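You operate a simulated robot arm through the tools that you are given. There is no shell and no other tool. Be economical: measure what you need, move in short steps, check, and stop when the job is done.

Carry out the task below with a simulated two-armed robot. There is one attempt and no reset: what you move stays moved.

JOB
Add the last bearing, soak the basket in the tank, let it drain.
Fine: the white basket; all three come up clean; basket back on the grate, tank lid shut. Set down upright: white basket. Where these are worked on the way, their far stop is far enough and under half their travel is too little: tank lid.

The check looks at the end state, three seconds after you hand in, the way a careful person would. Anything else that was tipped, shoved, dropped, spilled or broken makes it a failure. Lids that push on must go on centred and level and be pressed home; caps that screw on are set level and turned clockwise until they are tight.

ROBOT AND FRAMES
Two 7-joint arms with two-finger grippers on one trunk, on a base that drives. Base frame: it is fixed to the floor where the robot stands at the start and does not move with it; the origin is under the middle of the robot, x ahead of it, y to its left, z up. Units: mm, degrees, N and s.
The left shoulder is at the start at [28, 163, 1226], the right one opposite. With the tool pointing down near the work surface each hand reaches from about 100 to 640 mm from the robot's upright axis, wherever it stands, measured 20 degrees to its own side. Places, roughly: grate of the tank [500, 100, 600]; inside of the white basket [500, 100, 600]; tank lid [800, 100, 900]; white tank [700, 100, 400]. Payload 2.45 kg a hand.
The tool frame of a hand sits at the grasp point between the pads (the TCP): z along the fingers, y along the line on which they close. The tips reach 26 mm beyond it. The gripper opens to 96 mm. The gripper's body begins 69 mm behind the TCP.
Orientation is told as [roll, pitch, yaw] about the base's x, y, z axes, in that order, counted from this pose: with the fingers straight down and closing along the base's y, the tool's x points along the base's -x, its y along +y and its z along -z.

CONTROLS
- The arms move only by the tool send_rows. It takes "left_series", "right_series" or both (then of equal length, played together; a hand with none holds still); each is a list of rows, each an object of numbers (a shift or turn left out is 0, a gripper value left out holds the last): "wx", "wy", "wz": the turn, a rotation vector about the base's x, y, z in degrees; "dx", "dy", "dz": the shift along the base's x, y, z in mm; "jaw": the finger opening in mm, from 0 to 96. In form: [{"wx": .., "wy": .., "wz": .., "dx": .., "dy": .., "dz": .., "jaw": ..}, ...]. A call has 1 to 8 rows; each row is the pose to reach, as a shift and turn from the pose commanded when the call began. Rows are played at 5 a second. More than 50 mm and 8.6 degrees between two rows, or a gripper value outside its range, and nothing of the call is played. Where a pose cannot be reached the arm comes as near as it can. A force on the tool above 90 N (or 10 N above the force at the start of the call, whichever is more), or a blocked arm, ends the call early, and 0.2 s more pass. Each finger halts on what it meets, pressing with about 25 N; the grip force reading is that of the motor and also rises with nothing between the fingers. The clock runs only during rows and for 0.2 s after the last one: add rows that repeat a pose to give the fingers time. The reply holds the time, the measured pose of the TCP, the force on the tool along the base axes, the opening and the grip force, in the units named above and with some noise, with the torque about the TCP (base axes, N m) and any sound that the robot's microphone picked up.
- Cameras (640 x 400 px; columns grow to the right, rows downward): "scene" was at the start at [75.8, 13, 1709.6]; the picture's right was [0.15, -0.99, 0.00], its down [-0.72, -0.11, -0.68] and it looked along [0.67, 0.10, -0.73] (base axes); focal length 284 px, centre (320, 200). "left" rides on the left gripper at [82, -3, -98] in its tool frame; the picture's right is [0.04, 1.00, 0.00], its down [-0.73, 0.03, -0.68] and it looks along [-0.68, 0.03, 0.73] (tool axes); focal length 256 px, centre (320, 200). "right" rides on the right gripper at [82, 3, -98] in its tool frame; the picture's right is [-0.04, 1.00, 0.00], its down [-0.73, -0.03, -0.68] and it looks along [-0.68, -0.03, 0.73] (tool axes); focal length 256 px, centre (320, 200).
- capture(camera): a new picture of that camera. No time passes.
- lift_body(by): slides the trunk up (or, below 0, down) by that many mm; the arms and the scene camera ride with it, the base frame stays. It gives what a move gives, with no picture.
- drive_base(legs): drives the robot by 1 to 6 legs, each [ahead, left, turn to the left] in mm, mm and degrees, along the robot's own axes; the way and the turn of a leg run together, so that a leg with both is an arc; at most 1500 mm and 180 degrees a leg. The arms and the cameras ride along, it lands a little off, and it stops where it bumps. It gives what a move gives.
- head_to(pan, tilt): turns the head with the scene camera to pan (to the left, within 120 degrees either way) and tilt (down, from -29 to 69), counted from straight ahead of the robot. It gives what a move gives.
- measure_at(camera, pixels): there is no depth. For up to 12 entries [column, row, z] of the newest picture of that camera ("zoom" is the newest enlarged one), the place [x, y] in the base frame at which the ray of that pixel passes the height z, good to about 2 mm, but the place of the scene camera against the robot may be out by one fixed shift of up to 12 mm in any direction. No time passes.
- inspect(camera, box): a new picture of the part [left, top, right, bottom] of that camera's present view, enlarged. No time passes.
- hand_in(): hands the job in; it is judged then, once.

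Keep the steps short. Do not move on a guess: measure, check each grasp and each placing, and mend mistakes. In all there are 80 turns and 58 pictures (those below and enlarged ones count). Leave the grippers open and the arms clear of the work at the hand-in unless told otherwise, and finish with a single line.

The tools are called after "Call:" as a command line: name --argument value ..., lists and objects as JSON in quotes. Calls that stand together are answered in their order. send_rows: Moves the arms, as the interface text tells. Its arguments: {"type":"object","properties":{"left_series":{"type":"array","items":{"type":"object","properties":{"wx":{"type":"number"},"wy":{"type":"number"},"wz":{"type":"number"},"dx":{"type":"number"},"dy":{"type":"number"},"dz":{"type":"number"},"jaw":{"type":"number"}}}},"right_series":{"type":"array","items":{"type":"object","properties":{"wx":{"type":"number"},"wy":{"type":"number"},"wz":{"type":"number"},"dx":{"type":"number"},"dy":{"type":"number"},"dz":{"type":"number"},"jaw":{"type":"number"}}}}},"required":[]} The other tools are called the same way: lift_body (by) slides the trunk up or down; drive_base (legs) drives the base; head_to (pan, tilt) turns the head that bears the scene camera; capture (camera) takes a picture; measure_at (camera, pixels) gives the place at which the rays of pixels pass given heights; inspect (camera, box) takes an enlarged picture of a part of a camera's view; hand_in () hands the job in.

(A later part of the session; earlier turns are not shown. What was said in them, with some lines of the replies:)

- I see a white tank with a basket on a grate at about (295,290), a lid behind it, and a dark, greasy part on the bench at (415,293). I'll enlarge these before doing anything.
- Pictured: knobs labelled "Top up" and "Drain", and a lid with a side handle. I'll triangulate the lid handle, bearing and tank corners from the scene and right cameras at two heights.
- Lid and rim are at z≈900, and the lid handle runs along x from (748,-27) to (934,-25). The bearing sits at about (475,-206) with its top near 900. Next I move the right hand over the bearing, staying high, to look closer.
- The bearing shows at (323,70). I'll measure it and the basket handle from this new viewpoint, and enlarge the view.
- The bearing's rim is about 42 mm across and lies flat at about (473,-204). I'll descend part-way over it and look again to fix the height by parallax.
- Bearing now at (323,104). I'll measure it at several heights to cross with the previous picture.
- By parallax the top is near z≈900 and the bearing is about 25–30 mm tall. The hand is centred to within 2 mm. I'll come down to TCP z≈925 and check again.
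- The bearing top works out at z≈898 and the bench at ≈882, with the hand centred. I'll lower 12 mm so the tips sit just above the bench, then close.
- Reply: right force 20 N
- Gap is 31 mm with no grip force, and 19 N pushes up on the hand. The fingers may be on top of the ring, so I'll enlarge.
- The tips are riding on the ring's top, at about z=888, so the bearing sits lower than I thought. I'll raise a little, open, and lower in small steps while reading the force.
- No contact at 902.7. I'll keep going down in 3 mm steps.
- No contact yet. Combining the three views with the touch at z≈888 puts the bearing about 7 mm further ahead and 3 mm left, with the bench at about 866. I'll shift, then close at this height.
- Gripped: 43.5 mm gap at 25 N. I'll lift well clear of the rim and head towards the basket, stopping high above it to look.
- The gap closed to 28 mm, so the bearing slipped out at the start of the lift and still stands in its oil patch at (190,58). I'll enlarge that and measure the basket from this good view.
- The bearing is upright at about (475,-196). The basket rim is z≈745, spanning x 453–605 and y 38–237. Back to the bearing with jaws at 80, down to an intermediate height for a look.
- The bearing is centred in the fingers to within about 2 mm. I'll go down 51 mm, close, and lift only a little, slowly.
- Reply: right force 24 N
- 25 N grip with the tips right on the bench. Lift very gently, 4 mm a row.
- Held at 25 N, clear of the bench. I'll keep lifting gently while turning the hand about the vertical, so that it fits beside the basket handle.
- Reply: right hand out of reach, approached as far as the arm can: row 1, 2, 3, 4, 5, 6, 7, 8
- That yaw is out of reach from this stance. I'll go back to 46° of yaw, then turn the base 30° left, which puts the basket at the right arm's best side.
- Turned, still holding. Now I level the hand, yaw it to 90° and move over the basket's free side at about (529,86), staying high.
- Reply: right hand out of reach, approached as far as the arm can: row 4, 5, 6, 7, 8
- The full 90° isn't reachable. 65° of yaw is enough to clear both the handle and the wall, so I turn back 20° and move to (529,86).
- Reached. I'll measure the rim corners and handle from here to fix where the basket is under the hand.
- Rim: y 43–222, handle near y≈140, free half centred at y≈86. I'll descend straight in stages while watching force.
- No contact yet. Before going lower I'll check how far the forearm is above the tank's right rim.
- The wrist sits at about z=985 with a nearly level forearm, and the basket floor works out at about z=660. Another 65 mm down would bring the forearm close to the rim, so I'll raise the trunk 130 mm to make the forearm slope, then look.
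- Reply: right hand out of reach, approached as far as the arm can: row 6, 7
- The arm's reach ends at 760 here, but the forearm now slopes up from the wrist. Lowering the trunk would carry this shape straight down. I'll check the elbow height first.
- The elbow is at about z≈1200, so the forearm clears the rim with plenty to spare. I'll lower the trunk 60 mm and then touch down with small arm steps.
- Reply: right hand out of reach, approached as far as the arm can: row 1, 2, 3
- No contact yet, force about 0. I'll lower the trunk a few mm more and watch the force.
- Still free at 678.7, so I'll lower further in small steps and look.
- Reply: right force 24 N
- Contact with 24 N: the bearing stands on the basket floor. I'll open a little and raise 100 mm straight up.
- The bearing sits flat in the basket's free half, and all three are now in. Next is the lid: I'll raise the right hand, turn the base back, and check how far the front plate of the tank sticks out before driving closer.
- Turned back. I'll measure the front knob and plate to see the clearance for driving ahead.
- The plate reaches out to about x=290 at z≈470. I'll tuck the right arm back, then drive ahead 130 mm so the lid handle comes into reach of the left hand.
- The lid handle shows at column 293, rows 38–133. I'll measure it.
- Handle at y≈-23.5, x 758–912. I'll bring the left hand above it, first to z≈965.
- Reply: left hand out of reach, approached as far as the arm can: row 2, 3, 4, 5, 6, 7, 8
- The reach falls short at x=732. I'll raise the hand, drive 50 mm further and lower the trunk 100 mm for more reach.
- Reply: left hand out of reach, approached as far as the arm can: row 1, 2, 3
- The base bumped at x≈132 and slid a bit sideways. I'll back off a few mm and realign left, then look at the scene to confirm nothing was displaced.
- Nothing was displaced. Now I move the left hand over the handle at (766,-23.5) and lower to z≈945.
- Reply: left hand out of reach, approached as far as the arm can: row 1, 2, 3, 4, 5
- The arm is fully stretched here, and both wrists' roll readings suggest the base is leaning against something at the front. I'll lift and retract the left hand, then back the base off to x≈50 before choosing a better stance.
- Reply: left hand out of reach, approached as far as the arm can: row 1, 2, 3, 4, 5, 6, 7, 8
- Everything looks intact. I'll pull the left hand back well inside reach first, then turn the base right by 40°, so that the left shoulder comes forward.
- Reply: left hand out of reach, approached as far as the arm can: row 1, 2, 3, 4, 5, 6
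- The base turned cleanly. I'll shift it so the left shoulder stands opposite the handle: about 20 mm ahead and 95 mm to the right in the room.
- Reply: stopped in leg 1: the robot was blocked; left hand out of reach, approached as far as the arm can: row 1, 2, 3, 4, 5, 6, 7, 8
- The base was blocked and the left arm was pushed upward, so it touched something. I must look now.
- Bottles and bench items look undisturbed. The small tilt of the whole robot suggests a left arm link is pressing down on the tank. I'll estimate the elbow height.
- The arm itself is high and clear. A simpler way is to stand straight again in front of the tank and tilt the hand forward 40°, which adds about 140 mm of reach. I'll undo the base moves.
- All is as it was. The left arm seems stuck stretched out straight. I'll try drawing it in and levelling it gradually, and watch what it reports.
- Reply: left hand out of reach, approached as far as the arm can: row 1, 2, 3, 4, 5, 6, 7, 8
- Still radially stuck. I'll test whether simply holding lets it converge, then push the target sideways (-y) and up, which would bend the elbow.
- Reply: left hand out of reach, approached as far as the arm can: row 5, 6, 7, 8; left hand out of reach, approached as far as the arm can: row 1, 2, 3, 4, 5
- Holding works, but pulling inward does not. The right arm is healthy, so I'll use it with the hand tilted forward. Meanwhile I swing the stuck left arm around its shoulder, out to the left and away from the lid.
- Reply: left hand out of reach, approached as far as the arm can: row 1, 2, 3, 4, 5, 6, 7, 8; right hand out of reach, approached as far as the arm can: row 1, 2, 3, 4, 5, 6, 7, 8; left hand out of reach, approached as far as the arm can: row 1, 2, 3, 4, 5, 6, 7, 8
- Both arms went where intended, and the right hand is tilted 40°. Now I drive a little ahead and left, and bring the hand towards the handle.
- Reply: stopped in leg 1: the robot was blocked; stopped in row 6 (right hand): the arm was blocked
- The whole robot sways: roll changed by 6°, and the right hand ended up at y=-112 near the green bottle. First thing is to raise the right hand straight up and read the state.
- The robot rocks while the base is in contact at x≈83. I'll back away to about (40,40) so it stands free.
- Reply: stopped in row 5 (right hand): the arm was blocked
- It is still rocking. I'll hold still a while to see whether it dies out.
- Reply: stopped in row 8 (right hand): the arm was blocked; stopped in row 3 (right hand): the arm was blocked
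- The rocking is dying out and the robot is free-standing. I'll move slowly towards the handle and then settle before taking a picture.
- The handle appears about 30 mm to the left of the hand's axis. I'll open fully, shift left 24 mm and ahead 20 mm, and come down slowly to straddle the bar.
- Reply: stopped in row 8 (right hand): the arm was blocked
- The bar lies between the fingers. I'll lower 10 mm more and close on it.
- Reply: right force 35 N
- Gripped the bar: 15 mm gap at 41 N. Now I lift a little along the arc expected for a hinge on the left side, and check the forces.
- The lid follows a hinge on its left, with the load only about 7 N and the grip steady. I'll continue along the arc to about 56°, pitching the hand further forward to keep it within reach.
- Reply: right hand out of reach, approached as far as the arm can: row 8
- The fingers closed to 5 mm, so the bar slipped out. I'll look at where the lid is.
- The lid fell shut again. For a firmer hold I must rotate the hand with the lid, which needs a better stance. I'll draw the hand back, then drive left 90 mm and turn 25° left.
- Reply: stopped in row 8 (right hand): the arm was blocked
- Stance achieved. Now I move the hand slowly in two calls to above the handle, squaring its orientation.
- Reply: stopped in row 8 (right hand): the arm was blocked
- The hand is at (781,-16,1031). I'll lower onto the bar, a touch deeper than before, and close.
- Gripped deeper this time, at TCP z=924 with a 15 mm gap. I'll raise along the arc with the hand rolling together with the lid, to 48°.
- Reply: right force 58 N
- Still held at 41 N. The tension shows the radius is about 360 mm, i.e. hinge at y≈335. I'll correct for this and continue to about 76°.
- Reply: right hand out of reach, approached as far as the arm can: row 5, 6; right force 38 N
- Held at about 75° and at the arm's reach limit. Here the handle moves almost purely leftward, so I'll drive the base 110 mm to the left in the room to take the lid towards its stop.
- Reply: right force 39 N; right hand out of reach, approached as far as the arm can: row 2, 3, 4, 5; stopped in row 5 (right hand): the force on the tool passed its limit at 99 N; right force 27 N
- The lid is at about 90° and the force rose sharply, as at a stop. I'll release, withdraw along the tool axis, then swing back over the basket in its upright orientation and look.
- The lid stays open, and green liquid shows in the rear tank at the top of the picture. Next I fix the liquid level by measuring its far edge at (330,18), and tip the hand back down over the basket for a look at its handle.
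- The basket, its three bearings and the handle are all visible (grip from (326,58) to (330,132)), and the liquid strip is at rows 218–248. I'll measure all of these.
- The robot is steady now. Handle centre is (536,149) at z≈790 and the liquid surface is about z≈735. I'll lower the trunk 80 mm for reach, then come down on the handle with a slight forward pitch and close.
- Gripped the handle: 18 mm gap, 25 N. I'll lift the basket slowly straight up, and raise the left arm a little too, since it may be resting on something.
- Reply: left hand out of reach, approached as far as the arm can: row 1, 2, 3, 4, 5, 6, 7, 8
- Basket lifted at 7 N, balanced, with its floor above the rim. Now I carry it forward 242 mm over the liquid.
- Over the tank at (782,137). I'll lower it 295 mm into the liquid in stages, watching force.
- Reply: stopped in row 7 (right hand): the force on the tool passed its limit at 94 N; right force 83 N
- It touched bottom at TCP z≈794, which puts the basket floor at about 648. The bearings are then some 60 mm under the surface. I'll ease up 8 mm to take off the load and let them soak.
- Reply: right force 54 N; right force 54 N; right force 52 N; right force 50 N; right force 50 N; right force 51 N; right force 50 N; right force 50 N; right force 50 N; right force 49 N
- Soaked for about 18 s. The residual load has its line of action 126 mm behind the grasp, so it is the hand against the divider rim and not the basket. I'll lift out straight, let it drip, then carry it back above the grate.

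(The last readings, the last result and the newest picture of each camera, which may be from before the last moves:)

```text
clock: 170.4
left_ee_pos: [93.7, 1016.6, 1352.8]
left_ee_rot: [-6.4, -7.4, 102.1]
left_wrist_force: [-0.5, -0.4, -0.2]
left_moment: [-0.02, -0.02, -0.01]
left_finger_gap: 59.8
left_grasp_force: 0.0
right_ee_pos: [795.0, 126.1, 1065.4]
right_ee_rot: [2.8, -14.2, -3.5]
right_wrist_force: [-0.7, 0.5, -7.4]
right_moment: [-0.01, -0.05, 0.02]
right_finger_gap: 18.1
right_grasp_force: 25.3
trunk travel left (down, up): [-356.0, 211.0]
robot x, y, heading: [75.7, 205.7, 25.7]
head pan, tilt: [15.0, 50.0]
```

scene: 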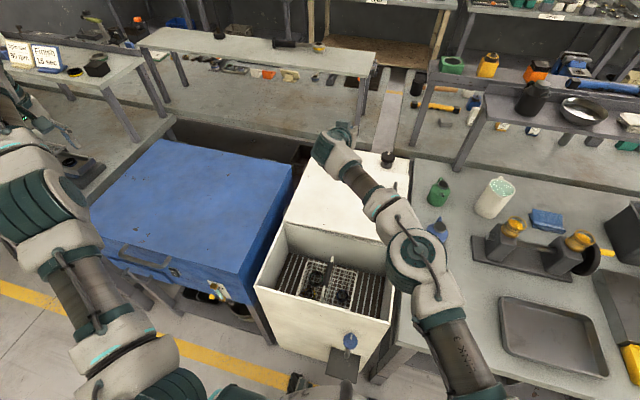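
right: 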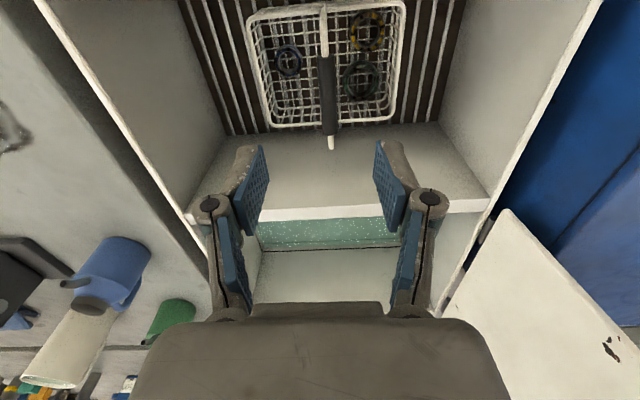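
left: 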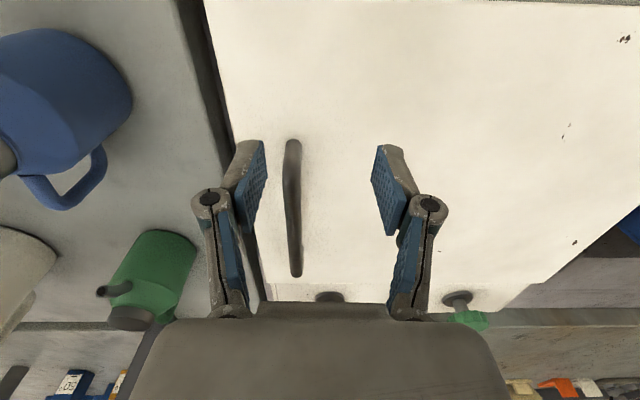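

The basket came up at the same weight, level and secure. Now back over the grate, correcting the slight roll, and down to just above its original height.

Call:
send_rows --right_series '[{"dx": -15, "dz": 5}, {"dx": -50, "dz": 8, "dy": 3, "wx": -0.5}, {"dx": -85, "dz": 8, "dy": 6, "wx": -1}, {"dx": -120, "dz": 8, "dy": 10, "wx": -1.5}, {"dx": -160, "dz": 8, "dy": 14, "wx": -1.8}, {"dx": -200, "dz": 8, "dy": 18, "wx": -1.8}, {"dx": -235, "dz": 8, "dy": 21, "wx": -1.8}, {"dx": -255, "dz": 8, "dy": 21, "wx": -1.8}]'

Call:
send_rows --right_series '[{}, {}, {"dz": -20}, {"dz": -50}, {"dz": -85}, {"dz": -120}, {"dz": -155}, {"dz": -180}]'

Call:
send_rows --right_series '[{"dz": -20}, {"dz": -40}, {"dz": -58}, {"dz": -72}, {"dz": -80}, {"dz": -86}, {"dz": -90}, {"dz": -90}]'

```text
clock: 172.2
left_ee_pos: [96.4, 1016.7, 1352.1]
left_ee_rot: [-6.3, -7.4, 101.9]
left_wrist_force: [-0.4, -0.1, 0.7]
left_moment: [-0.01, 0.0, 0.01]
left_finger_gap: 60.2
left_grasp_force: 0.1
right_ee_pos: [539.7, 147.3, 1075.6]
right_ee_rot: [0.9, -14.5, -3.1]
right_wrist_force: [-1.2, 0.3, -7.0]
right_moment: [0.02, -0.06, 0.03]
right_finger_gap: 18.0
right_grasp_force: 25.1
trunk travel left (down, up): [-356.0, 211.0]
robot x, y, heading: [76.2, 208.4, 25.7]
head pan, tilt: [15.0, 50.0]
```

```text
clock: 174.1
left_ee_pos: [96.2, 1015.6, 1352.0]
left_ee_rot: [-6.3, -7.3, 101.9]
left_wrist_force: [-0.2, 0.2, 0.2]
left_moment: [0.05, 0.0, 0.0]
left_finger_gap: 60.1
left_grasp_force: 0.1
right_ee_pos: [540.2, 147.4, 894.2]
right_ee_rot: [1.0, -14.5, -3.0]
right_wrist_force: [-0.4, -0.3, -6.9]
right_moment: [0.01, -0.08, 0.02]
right_finger_gap: 17.9
right_grasp_force: 24.7
trunk travel left (down, up): [-356.0, 211.0]
robot x, y, heading: [72.7, 207.3, 26.1]
head pan, tilt: [15.0, 50.0]
```

```text
clock: 175.8
left_ee_pos: [97.1, 1015.7, 1351.8]
left_ee_rot: [-6.2, -7.3, 101.8]
left_wrist_force: [0.5, 0.1, -0.7]
left_moment: [-0.02, -0.04, 0.03]
left_finger_gap: 60.2
left_grasp_force: 0.1
right_ee_pos: [539.9, 145.8, 804.5]
right_ee_rot: [1.0, -14.4, -3.2]
right_wrist_force: [0.1, -3.0, 0.0]
right_moment: [0.16, 0.45, 0.16]
right_finger_gap: 17.9
right_grasp_force: 25.1
trunk travel left (down, up): [-356.0, 211.0]
robot x, y, heading: [74.9, 207.3, 25.9]
head pan, tilt: [15.0, 50.0]
```

The basket's weight is gone at TCP z=804.5, 12 mm above the pick-up height. I'll press down 3 mm and then 6 mm to see whether it is firmly on the grate.

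Call:
send_rows --right_series '[{"dz": -2}, {"dz": -3}, {"dz": -3}]'

Call:
send_rows --right_series '[{"dz": -2}, {"dz": -3}, {"dz": -3}]'

Call:
inspect --camera "scene" --box '[240, 100, 440, 340]'

```text
clock: 176.7
left_ee_pos: [95.7, 1016.2, 1351.2]
left_ee_rot: [-6.1, -7.3, 101.7]
left_wrist_force: [0.3, 1.3, 0.7]
left_moment: [0.0, -0.01, -0.02]
left_finger_gap: 60.0
left_grasp_force: 0.1
right_ee_pos: [540.3, 147.0, 800.9]
right_ee_rot: [1.1, -14.4, -3.1]
right_wrist_force: [-0.3, -3.6, -1.2]
right_moment: [0.12, -0.25, -0.07]
right_finger_gap: 17.8
right_grasp_force: 24.5
trunk travel left (down, up): [-356.0, 211.0]
robot x, y, heading: [75.5, 210.2, 26.1]
head pan, tilt: [15.0, 50.0]
```

```text
clock: 177.4
left_ee_pos: [98.0, 1015.5, 1352.5]
left_ee_rot: [-6.1, -7.2, 101.9]
left_wrist_force: [0.0, -0.9, -0.1]
left_moment: [-0.01, 0.03, 0.03]
left_finger_gap: 59.5
left_grasp_force: 0.1
right_ee_pos: [540.4, 146.7, 799.5]
right_ee_rot: [0.9, -14.4, -3.2]
right_wrist_force: [-0.2, -2.2, -1.6]
right_moment: [0.15, -0.16, -0.02]
right_finger_gap: 17.9
right_grasp_force: 25.4
trunk travel left (down, up): [-356.0, 211.0]
robot x, y, heading: [77.1, 204.7, 26.1]
head pan, tilt: [15.0, 50.0]
```

```text
1.67 times, centred on (340, 220) of scene
5 turns are left
```

zoom: 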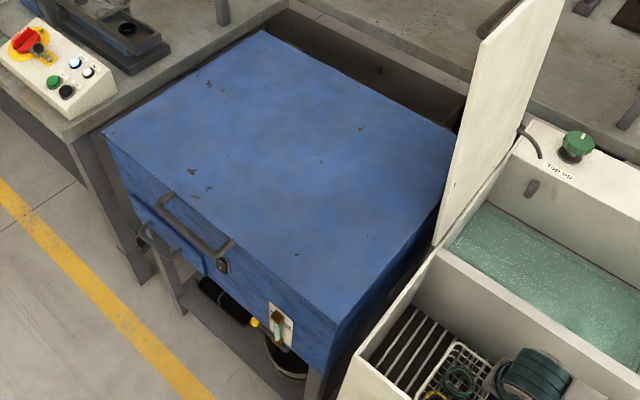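

Five turns left. The basket carries its own weight on the grate. I'll lower the last 8 mm, open, withdraw upward, and swing round to the left of the lid with the hand pitched forward.

Call:
send_rows --right_series '[{"dz": -3}, {"dz": -6}, {"dz": -8}, {"dz": -8, "jaw": 35}, {"dz": -8, "jaw": 60}, {"dz": -8, "jaw": 60}]'

Call:
send_rows --right_series '[{"dx": -3, "dz": 12}, {"dx": -8, "dz": 32}, {"dx": -15, "dz": 60}, {"dx": -15, "dz": 105}, {"dx": -15, "dz": 150}, {"dx": -15, "dz": 195}, {"dx": -15, "dz": 240}, {"dx": -15, "dz": 285}]'

Call:
send_rows --right_series '[{"dz": 30, "wy": -5}, {"dz": 60, "dy": 30, "wy": -10}, {"dz": 85, "dy": 70, "wy": -15}, {"dz": 105, "dy": 112, "wy": -20}, {"dz": 125, "dy": 155, "wy": -25}, {"dz": 140, "dy": 200, "wy": -31}, {"dz": 150, "dy": 247, "wy": -37}, {"dz": 155, "dy": 294, "wy": -43}]'

Call:
send_rows --right_series '[{"dy": 15, "jaw": 5}, {"dy": 25}, {"dy": 25}, {"dy": 25}]'

```text
clock: 178.8
left_ee_pos: [95.4, 1015.3, 1351.4]
left_ee_rot: [-6.3, -7.3, 101.8]
left_wrist_force: [-0.4, 0.3, 0.7]
left_moment: [0.0, -0.02, 0.02]
left_finger_gap: 60.1
left_grasp_force: 0.1
right_ee_pos: [540.5, 147.6, 790.6]
right_ee_rot: [0.9, -14.3, -3.1]
right_wrist_force: [-0.2, 0.4, 0.7]
right_moment: [0.0, -0.01, -0.02]
right_finger_gap: 59.9
right_grasp_force: 0.0
trunk travel left (down, up): [-356.0, 211.0]
robot x, y, heading: [75.4, 201.1, 25.8]
head pan, tilt: [15.0, 50.0]
```

```text
clock: 180.7
left_ee_pos: [96.2, 1017.9, 1351.3]
left_ee_rot: [-6.3, -7.2, 101.9]
left_wrist_force: [-0.6, -0.1, 0.2]
left_moment: [0.04, -0.03, -0.01]
left_finger_gap: 60.3
left_grasp_force: 0.0
right_ee_pos: [524.6, 147.8, 1077.6]
right_ee_rot: [0.8, -14.5, -3.0]
right_wrist_force: [0.6, -0.3, -0.1]
right_moment: [0.04, 0.0, -0.01]
right_finger_gap: 59.9
right_grasp_force: 0.1
trunk travel left (down, up): [-356.0, 211.0]
robot x, y, heading: [79.8, 204.6, 26.1]
head pan, tilt: [15.0, 50.0]
```

```text
clock: 182.4
left_ee_pos: [93.0, 1020.0, 1351.6]
left_ee_rot: [-6.6, -7.3, 102.2]
left_wrist_force: [0.7, 0.5, 0.6]
left_moment: [-0.04, 0.07, -0.01]
left_finger_gap: 60.0
left_grasp_force: 0.0
right_ee_pos: [524.1, 445.3, 1229.9]
right_ee_rot: [4.8, -57.3, -5.3]
right_wrist_force: [0.4, -0.2, -0.1]
right_moment: [0.0, 0.01, 0.05]
right_finger_gap: 59.8
right_grasp_force: 0.0
trunk travel left (down, up): [-356.0, 211.0]
robot x, y, heading: [73.8, 203.6, 25.7]
head pan, tilt: [15.0, 50.0]
```

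```text
clock: 183.4
left_ee_pos: [93.1, 1019.3, 1353.2]
left_ee_rot: [-6.6, -7.4, 102.3]
left_wrist_force: [0.0, -1.4, -0.5]
left_moment: [0.0, -0.02, -0.02]
left_finger_gap: 60.0
left_grasp_force: 0.2
right_ee_pos: [524.7, 466.5, 1229.8]
right_ee_rot: [4.9, -57.4, -5.5]
right_wrist_force: [-0.6, -0.4, 0.5]
right_moment: [0.0, -0.03, 0.02]
right_finger_gap: 4.7
right_grasp_force: 0.0
trunk travel left (down, up): [-356.0, 211.0]
robot x, y, heading: [75.3, 203.3, 26.0]
head pan, tilt: [15.0, 50.0]
4 turns are left
```

The hand is at (525,467,1230), to the left of the open lid. I'll go forward 185 mm alongside it, then push rightward slowly to tip it past vertical and follow it.

Call:
send_rows --right_series '[{"dx": 20}, {"dx": 45}, {"dx": 75}, {"dx": 105}, {"dx": 135}, {"dx": 160}, {"dx": 180}, {"dx": 185}]'

Call:
send_rows --right_series '[{"dy": -25}, {"dy": -50}, {"dy": -75}, {"dy": -100}, {"dy": -120}, {"dy": -140}, {"dy": -160}, {"dy": -180}]'

Call:
send_rows --right_series '[{"dy": -20}, {"dy": -40, "dz": -3}, {"dy": -60, "dz": -8}, {"dy": -80, "dz": -15}, {"dy": -100, "dz": -24}, {"dy": -120, "dz": -36}, {"dy": -140, "dz": -50}, {"dy": -150, "dz": -60}]'

```text
clock: 185.2
left_ee_pos: [92.4, 1018.2, 1353.5]
left_ee_rot: [-6.7, -7.4, 102.4]
left_wrist_force: [0.1, 0.1, 0.2]
left_moment: [0.0, -0.03, 0.01]
left_finger_gap: 60.0
left_grasp_force: 0.1
right_ee_pos: [709.9, 467.6, 1229.1]
right_ee_rot: [4.8, -57.1, -5.3]
right_wrist_force: [0.2, 1.0, 0.3]
right_moment: [0.02, 0.0, -0.02]
right_finger_gap: 4.9
right_grasp_force: 0.0
trunk travel left (down, up): [-356.0, 211.0]
robot x, y, heading: [74.5, 205.0, 26.1]
head pan, tilt: [15.0, 50.0]
```

```text
clock: 187.1
left_ee_pos: [93.2, 1015.5, 1354.9]
left_ee_rot: [-6.5, -7.5, 102.2]
left_wrist_force: [0.3, -0.4, -0.3]
left_moment: [-0.02, 0.01, -0.01]
left_finger_gap: 60.4
left_grasp_force: 0.1
right_ee_pos: [709.5, 284.9, 1230.3]
right_ee_rot: [4.9, -57.2, -5.4]
right_wrist_force: [-0.4, 0.5, 0.7]
right_moment: [0.04, -0.03, 0.01]
right_finger_gap: 4.3
right_grasp_force: 0.0
trunk travel left (down, up): [-356.0, 211.0]
robot x, y, heading: [79.4, 204.8, 25.9]
head pan, tilt: [15.0, 50.0]
```

```text
clock: 188.8
left_ee_pos: [96.2, 1015.5, 1352.1]
left_ee_rot: [-6.2, -7.3, 101.8]
left_wrist_force: [0.1, -0.7, -0.6]
left_moment: [-0.01, 0.03, 0.01]
left_finger_gap: 60.0
left_grasp_force: 0.1
right_ee_pos: [710.5, 136.4, 1169.5]
right_ee_rot: [4.9, -57.3, -5.4]
right_wrist_force: [0.0, 0.1, 0.4]
right_moment: [0.01, 0.02, 0.01]
right_finger_gap: 5.1
right_grasp_force: 0.1
trunk travel left (down, up): [-356.0, 211.0]
robot x, y, heading: [70.6, 204.7, 25.6]
head pan, tilt: [15.0, 50.0]
3 turns are left
```

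The hand met almost no resistance, so the lid has presumably gone over. I'll verify by touch: lower over the lid area and feel for its surface at z≈900.

Call:
send_rows --right_series '[{"dz": -30}, {"dz": -65}, {"dz": -100}, {"dz": -135}, {"dz": -170}, {"dz": -200}, {"dz": -222}, {"dz": -230}]'

Call:
send_rows --right_series '[{"dz": -4}, {"dz": -8}, {"dz": -12}, {"dz": -16}, {"dz": -19}, {"dz": -19}]'

```text
clock: 190.7
left_ee_pos: [96.3, 1017.7, 1351.6]
left_ee_rot: [-6.1, -7.2, 101.9]
left_wrist_force: [0.2, 0.1, 0.0]
left_moment: [0.02, -0.01, 0.0]
left_finger_gap: 59.8
left_grasp_force: 0.0
right_ee_pos: [709.5, 136.1, 941.4]
right_ee_rot: [4.8, -57.2, -5.4]
right_wrist_force: [-0.1, -0.2, -0.2]
right_moment: [0.0, -0.02, -0.03]
right_finger_gap: 5.1
right_grasp_force: 0.1
trunk travel left (down, up): [-356.0, 211.0]
robot x, y, heading: [75.5, 204.4, 25.8]
head pan, tilt: [15.0, 50.0]
```

```text
clock: 192.1
left_ee_pos: [96.4, 1017.8, 1352.7]
left_ee_rot: [-6.2, -7.2, 101.9]
left_wrist_force: [0.4, -0.1, -0.1]
left_moment: [0.01, -0.03, 0.01]
left_finger_gap: 60.2
left_grasp_force: 0.1
right_ee_pos: [709.8, 136.4, 921.5]
right_ee_rot: [4.8, -57.2, -5.3]
right_wrist_force: [1.1, -0.1, -0.6]
right_moment: [0.0, 0.0, -0.02]
right_finger_gap: 5.2
right_grasp_force: 0.1
trunk travel left (down, up): [-356.0, 211.0]
robot x, y, heading: [78.5, 207.5, 26.1]
head pan, tilt: [15.0, 50.0]
2 turns are left
```

No contact yet, but the tips are only now at about z≈897, the level of the closed lid. I'll press a few mm further to feel the lid and seat it, then raise, draw back clear and open the gripper.

Call:
send_rows --right_series '[{"dz": -3}, {"dz": -6}, {"dz": -9}, {"dz": -12}, {"dz": -12}]'

Call:
send_rows --right_series '[{"dz": 20}, {"dz": 60}, {"dz": 105}, {"dz": 150}, {"dz": 190}, {"dz": 220, "dx": -20}, {"dz": 240, "dx": -60}, {"dz": 250, "dx": -100}]'

Call:
send_rows --right_series '[{"dx": -30, "jaw": 90}, {"dx": -65}, {"dx": -100}, {"dx": -135}, {"dx": -165}, {"dx": -180}, {"dx": -180}, {"dx": -180}]'

```text
clock: 193.2
left_ee_pos: [96.6, 1016.5, 1352.4]
left_ee_rot: [-6.3, -7.3, 101.9]
left_wrist_force: [-0.3, 0.5, -0.1]
left_moment: [-0.03, 0.0, 0.0]
left_finger_gap: 60.0
left_grasp_force: 0.0
right_ee_pos: [709.8, 135.1, 909.2]
right_ee_rot: [4.6, -57.3, -5.3]
right_wrist_force: [-0.8, 0.5, 0.2]
right_moment: [-0.05, 0.01, 0.01]
right_finger_gap: 4.8
right_grasp_force: 0.1
trunk travel left (down, up): [-356.0, 211.0]
robot x, y, heading: [71.1, 207.4, 26.3]
head pan, tilt: [15.0, 50.0]
```

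```text
clock: 195.1
left_ee_pos: [95.8, 1016.1, 1351.0]
left_ee_rot: [-6.2, -7.3, 101.8]
left_wrist_force: [-0.1, 0.4, 0.0]
left_moment: [-0.01, -0.07, 0.0]
left_finger_gap: 60.0
left_grasp_force: 0.0
right_ee_pos: [609.1, 138.3, 1160.8]
right_ee_rot: [4.6, -57.4, -5.3]
right_wrist_force: [-0.4, 0.2, 0.0]
right_moment: [0.02, 0.0, 0.02]
right_finger_gap: 4.7
right_grasp_force: 0.0
trunk travel left (down, up): [-356.0, 211.0]
robot x, y, heading: [75.0, 201.3, 26.1]
head pan, tilt: [15.0, 50.0]
```

```text
clock: 196.8
left_ee_pos: [95.3, 1016.4, 1352.9]
left_ee_rot: [-6.3, -7.2, 102.0]
left_wrist_force: [0.3, -1.3, -0.4]
left_moment: [-0.01, 0.02, -0.01]
left_finger_gap: 60.2
left_grasp_force: 0.1
right_ee_pos: [476.4, 215.4, 1210.5]
right_ee_rot: [5.0, -57.2, -5.9]
right_wrist_force: [0.2, -0.1, -0.2]
right_moment: [-0.02, 0.03, -0.01]
right_finger_gap: 89.9
right_grasp_force: 0.0
right hand out of reach, approached as far as the arm can: row 1, 2, 3, 4, 5, 6, 7, 8
trunk travel left (down, up): [-356.0, 211.0]
robot x, y, heading: [72.6, 205.5, 26.1]
head pan, tilt: [15.0, 50.0]
1 turns are left
```

The sweep carried the hand through the space the open lid filled, and then down to lid level with no obstruction. That points to the lid being shut, although my fingers never felt it and no pictures are left to confirm. The basket took its weight on the grate before I let go, the gripper is open and the arms are clear, so I hand in.

Call:
hand_in

```text
The job is handed in.
```

I handed the job in with all three bearings soaked for about 18 s, drained and the basket back on the grate; the tank lid should be shut and the bearings clean, but I had no pictures left to confirm either.
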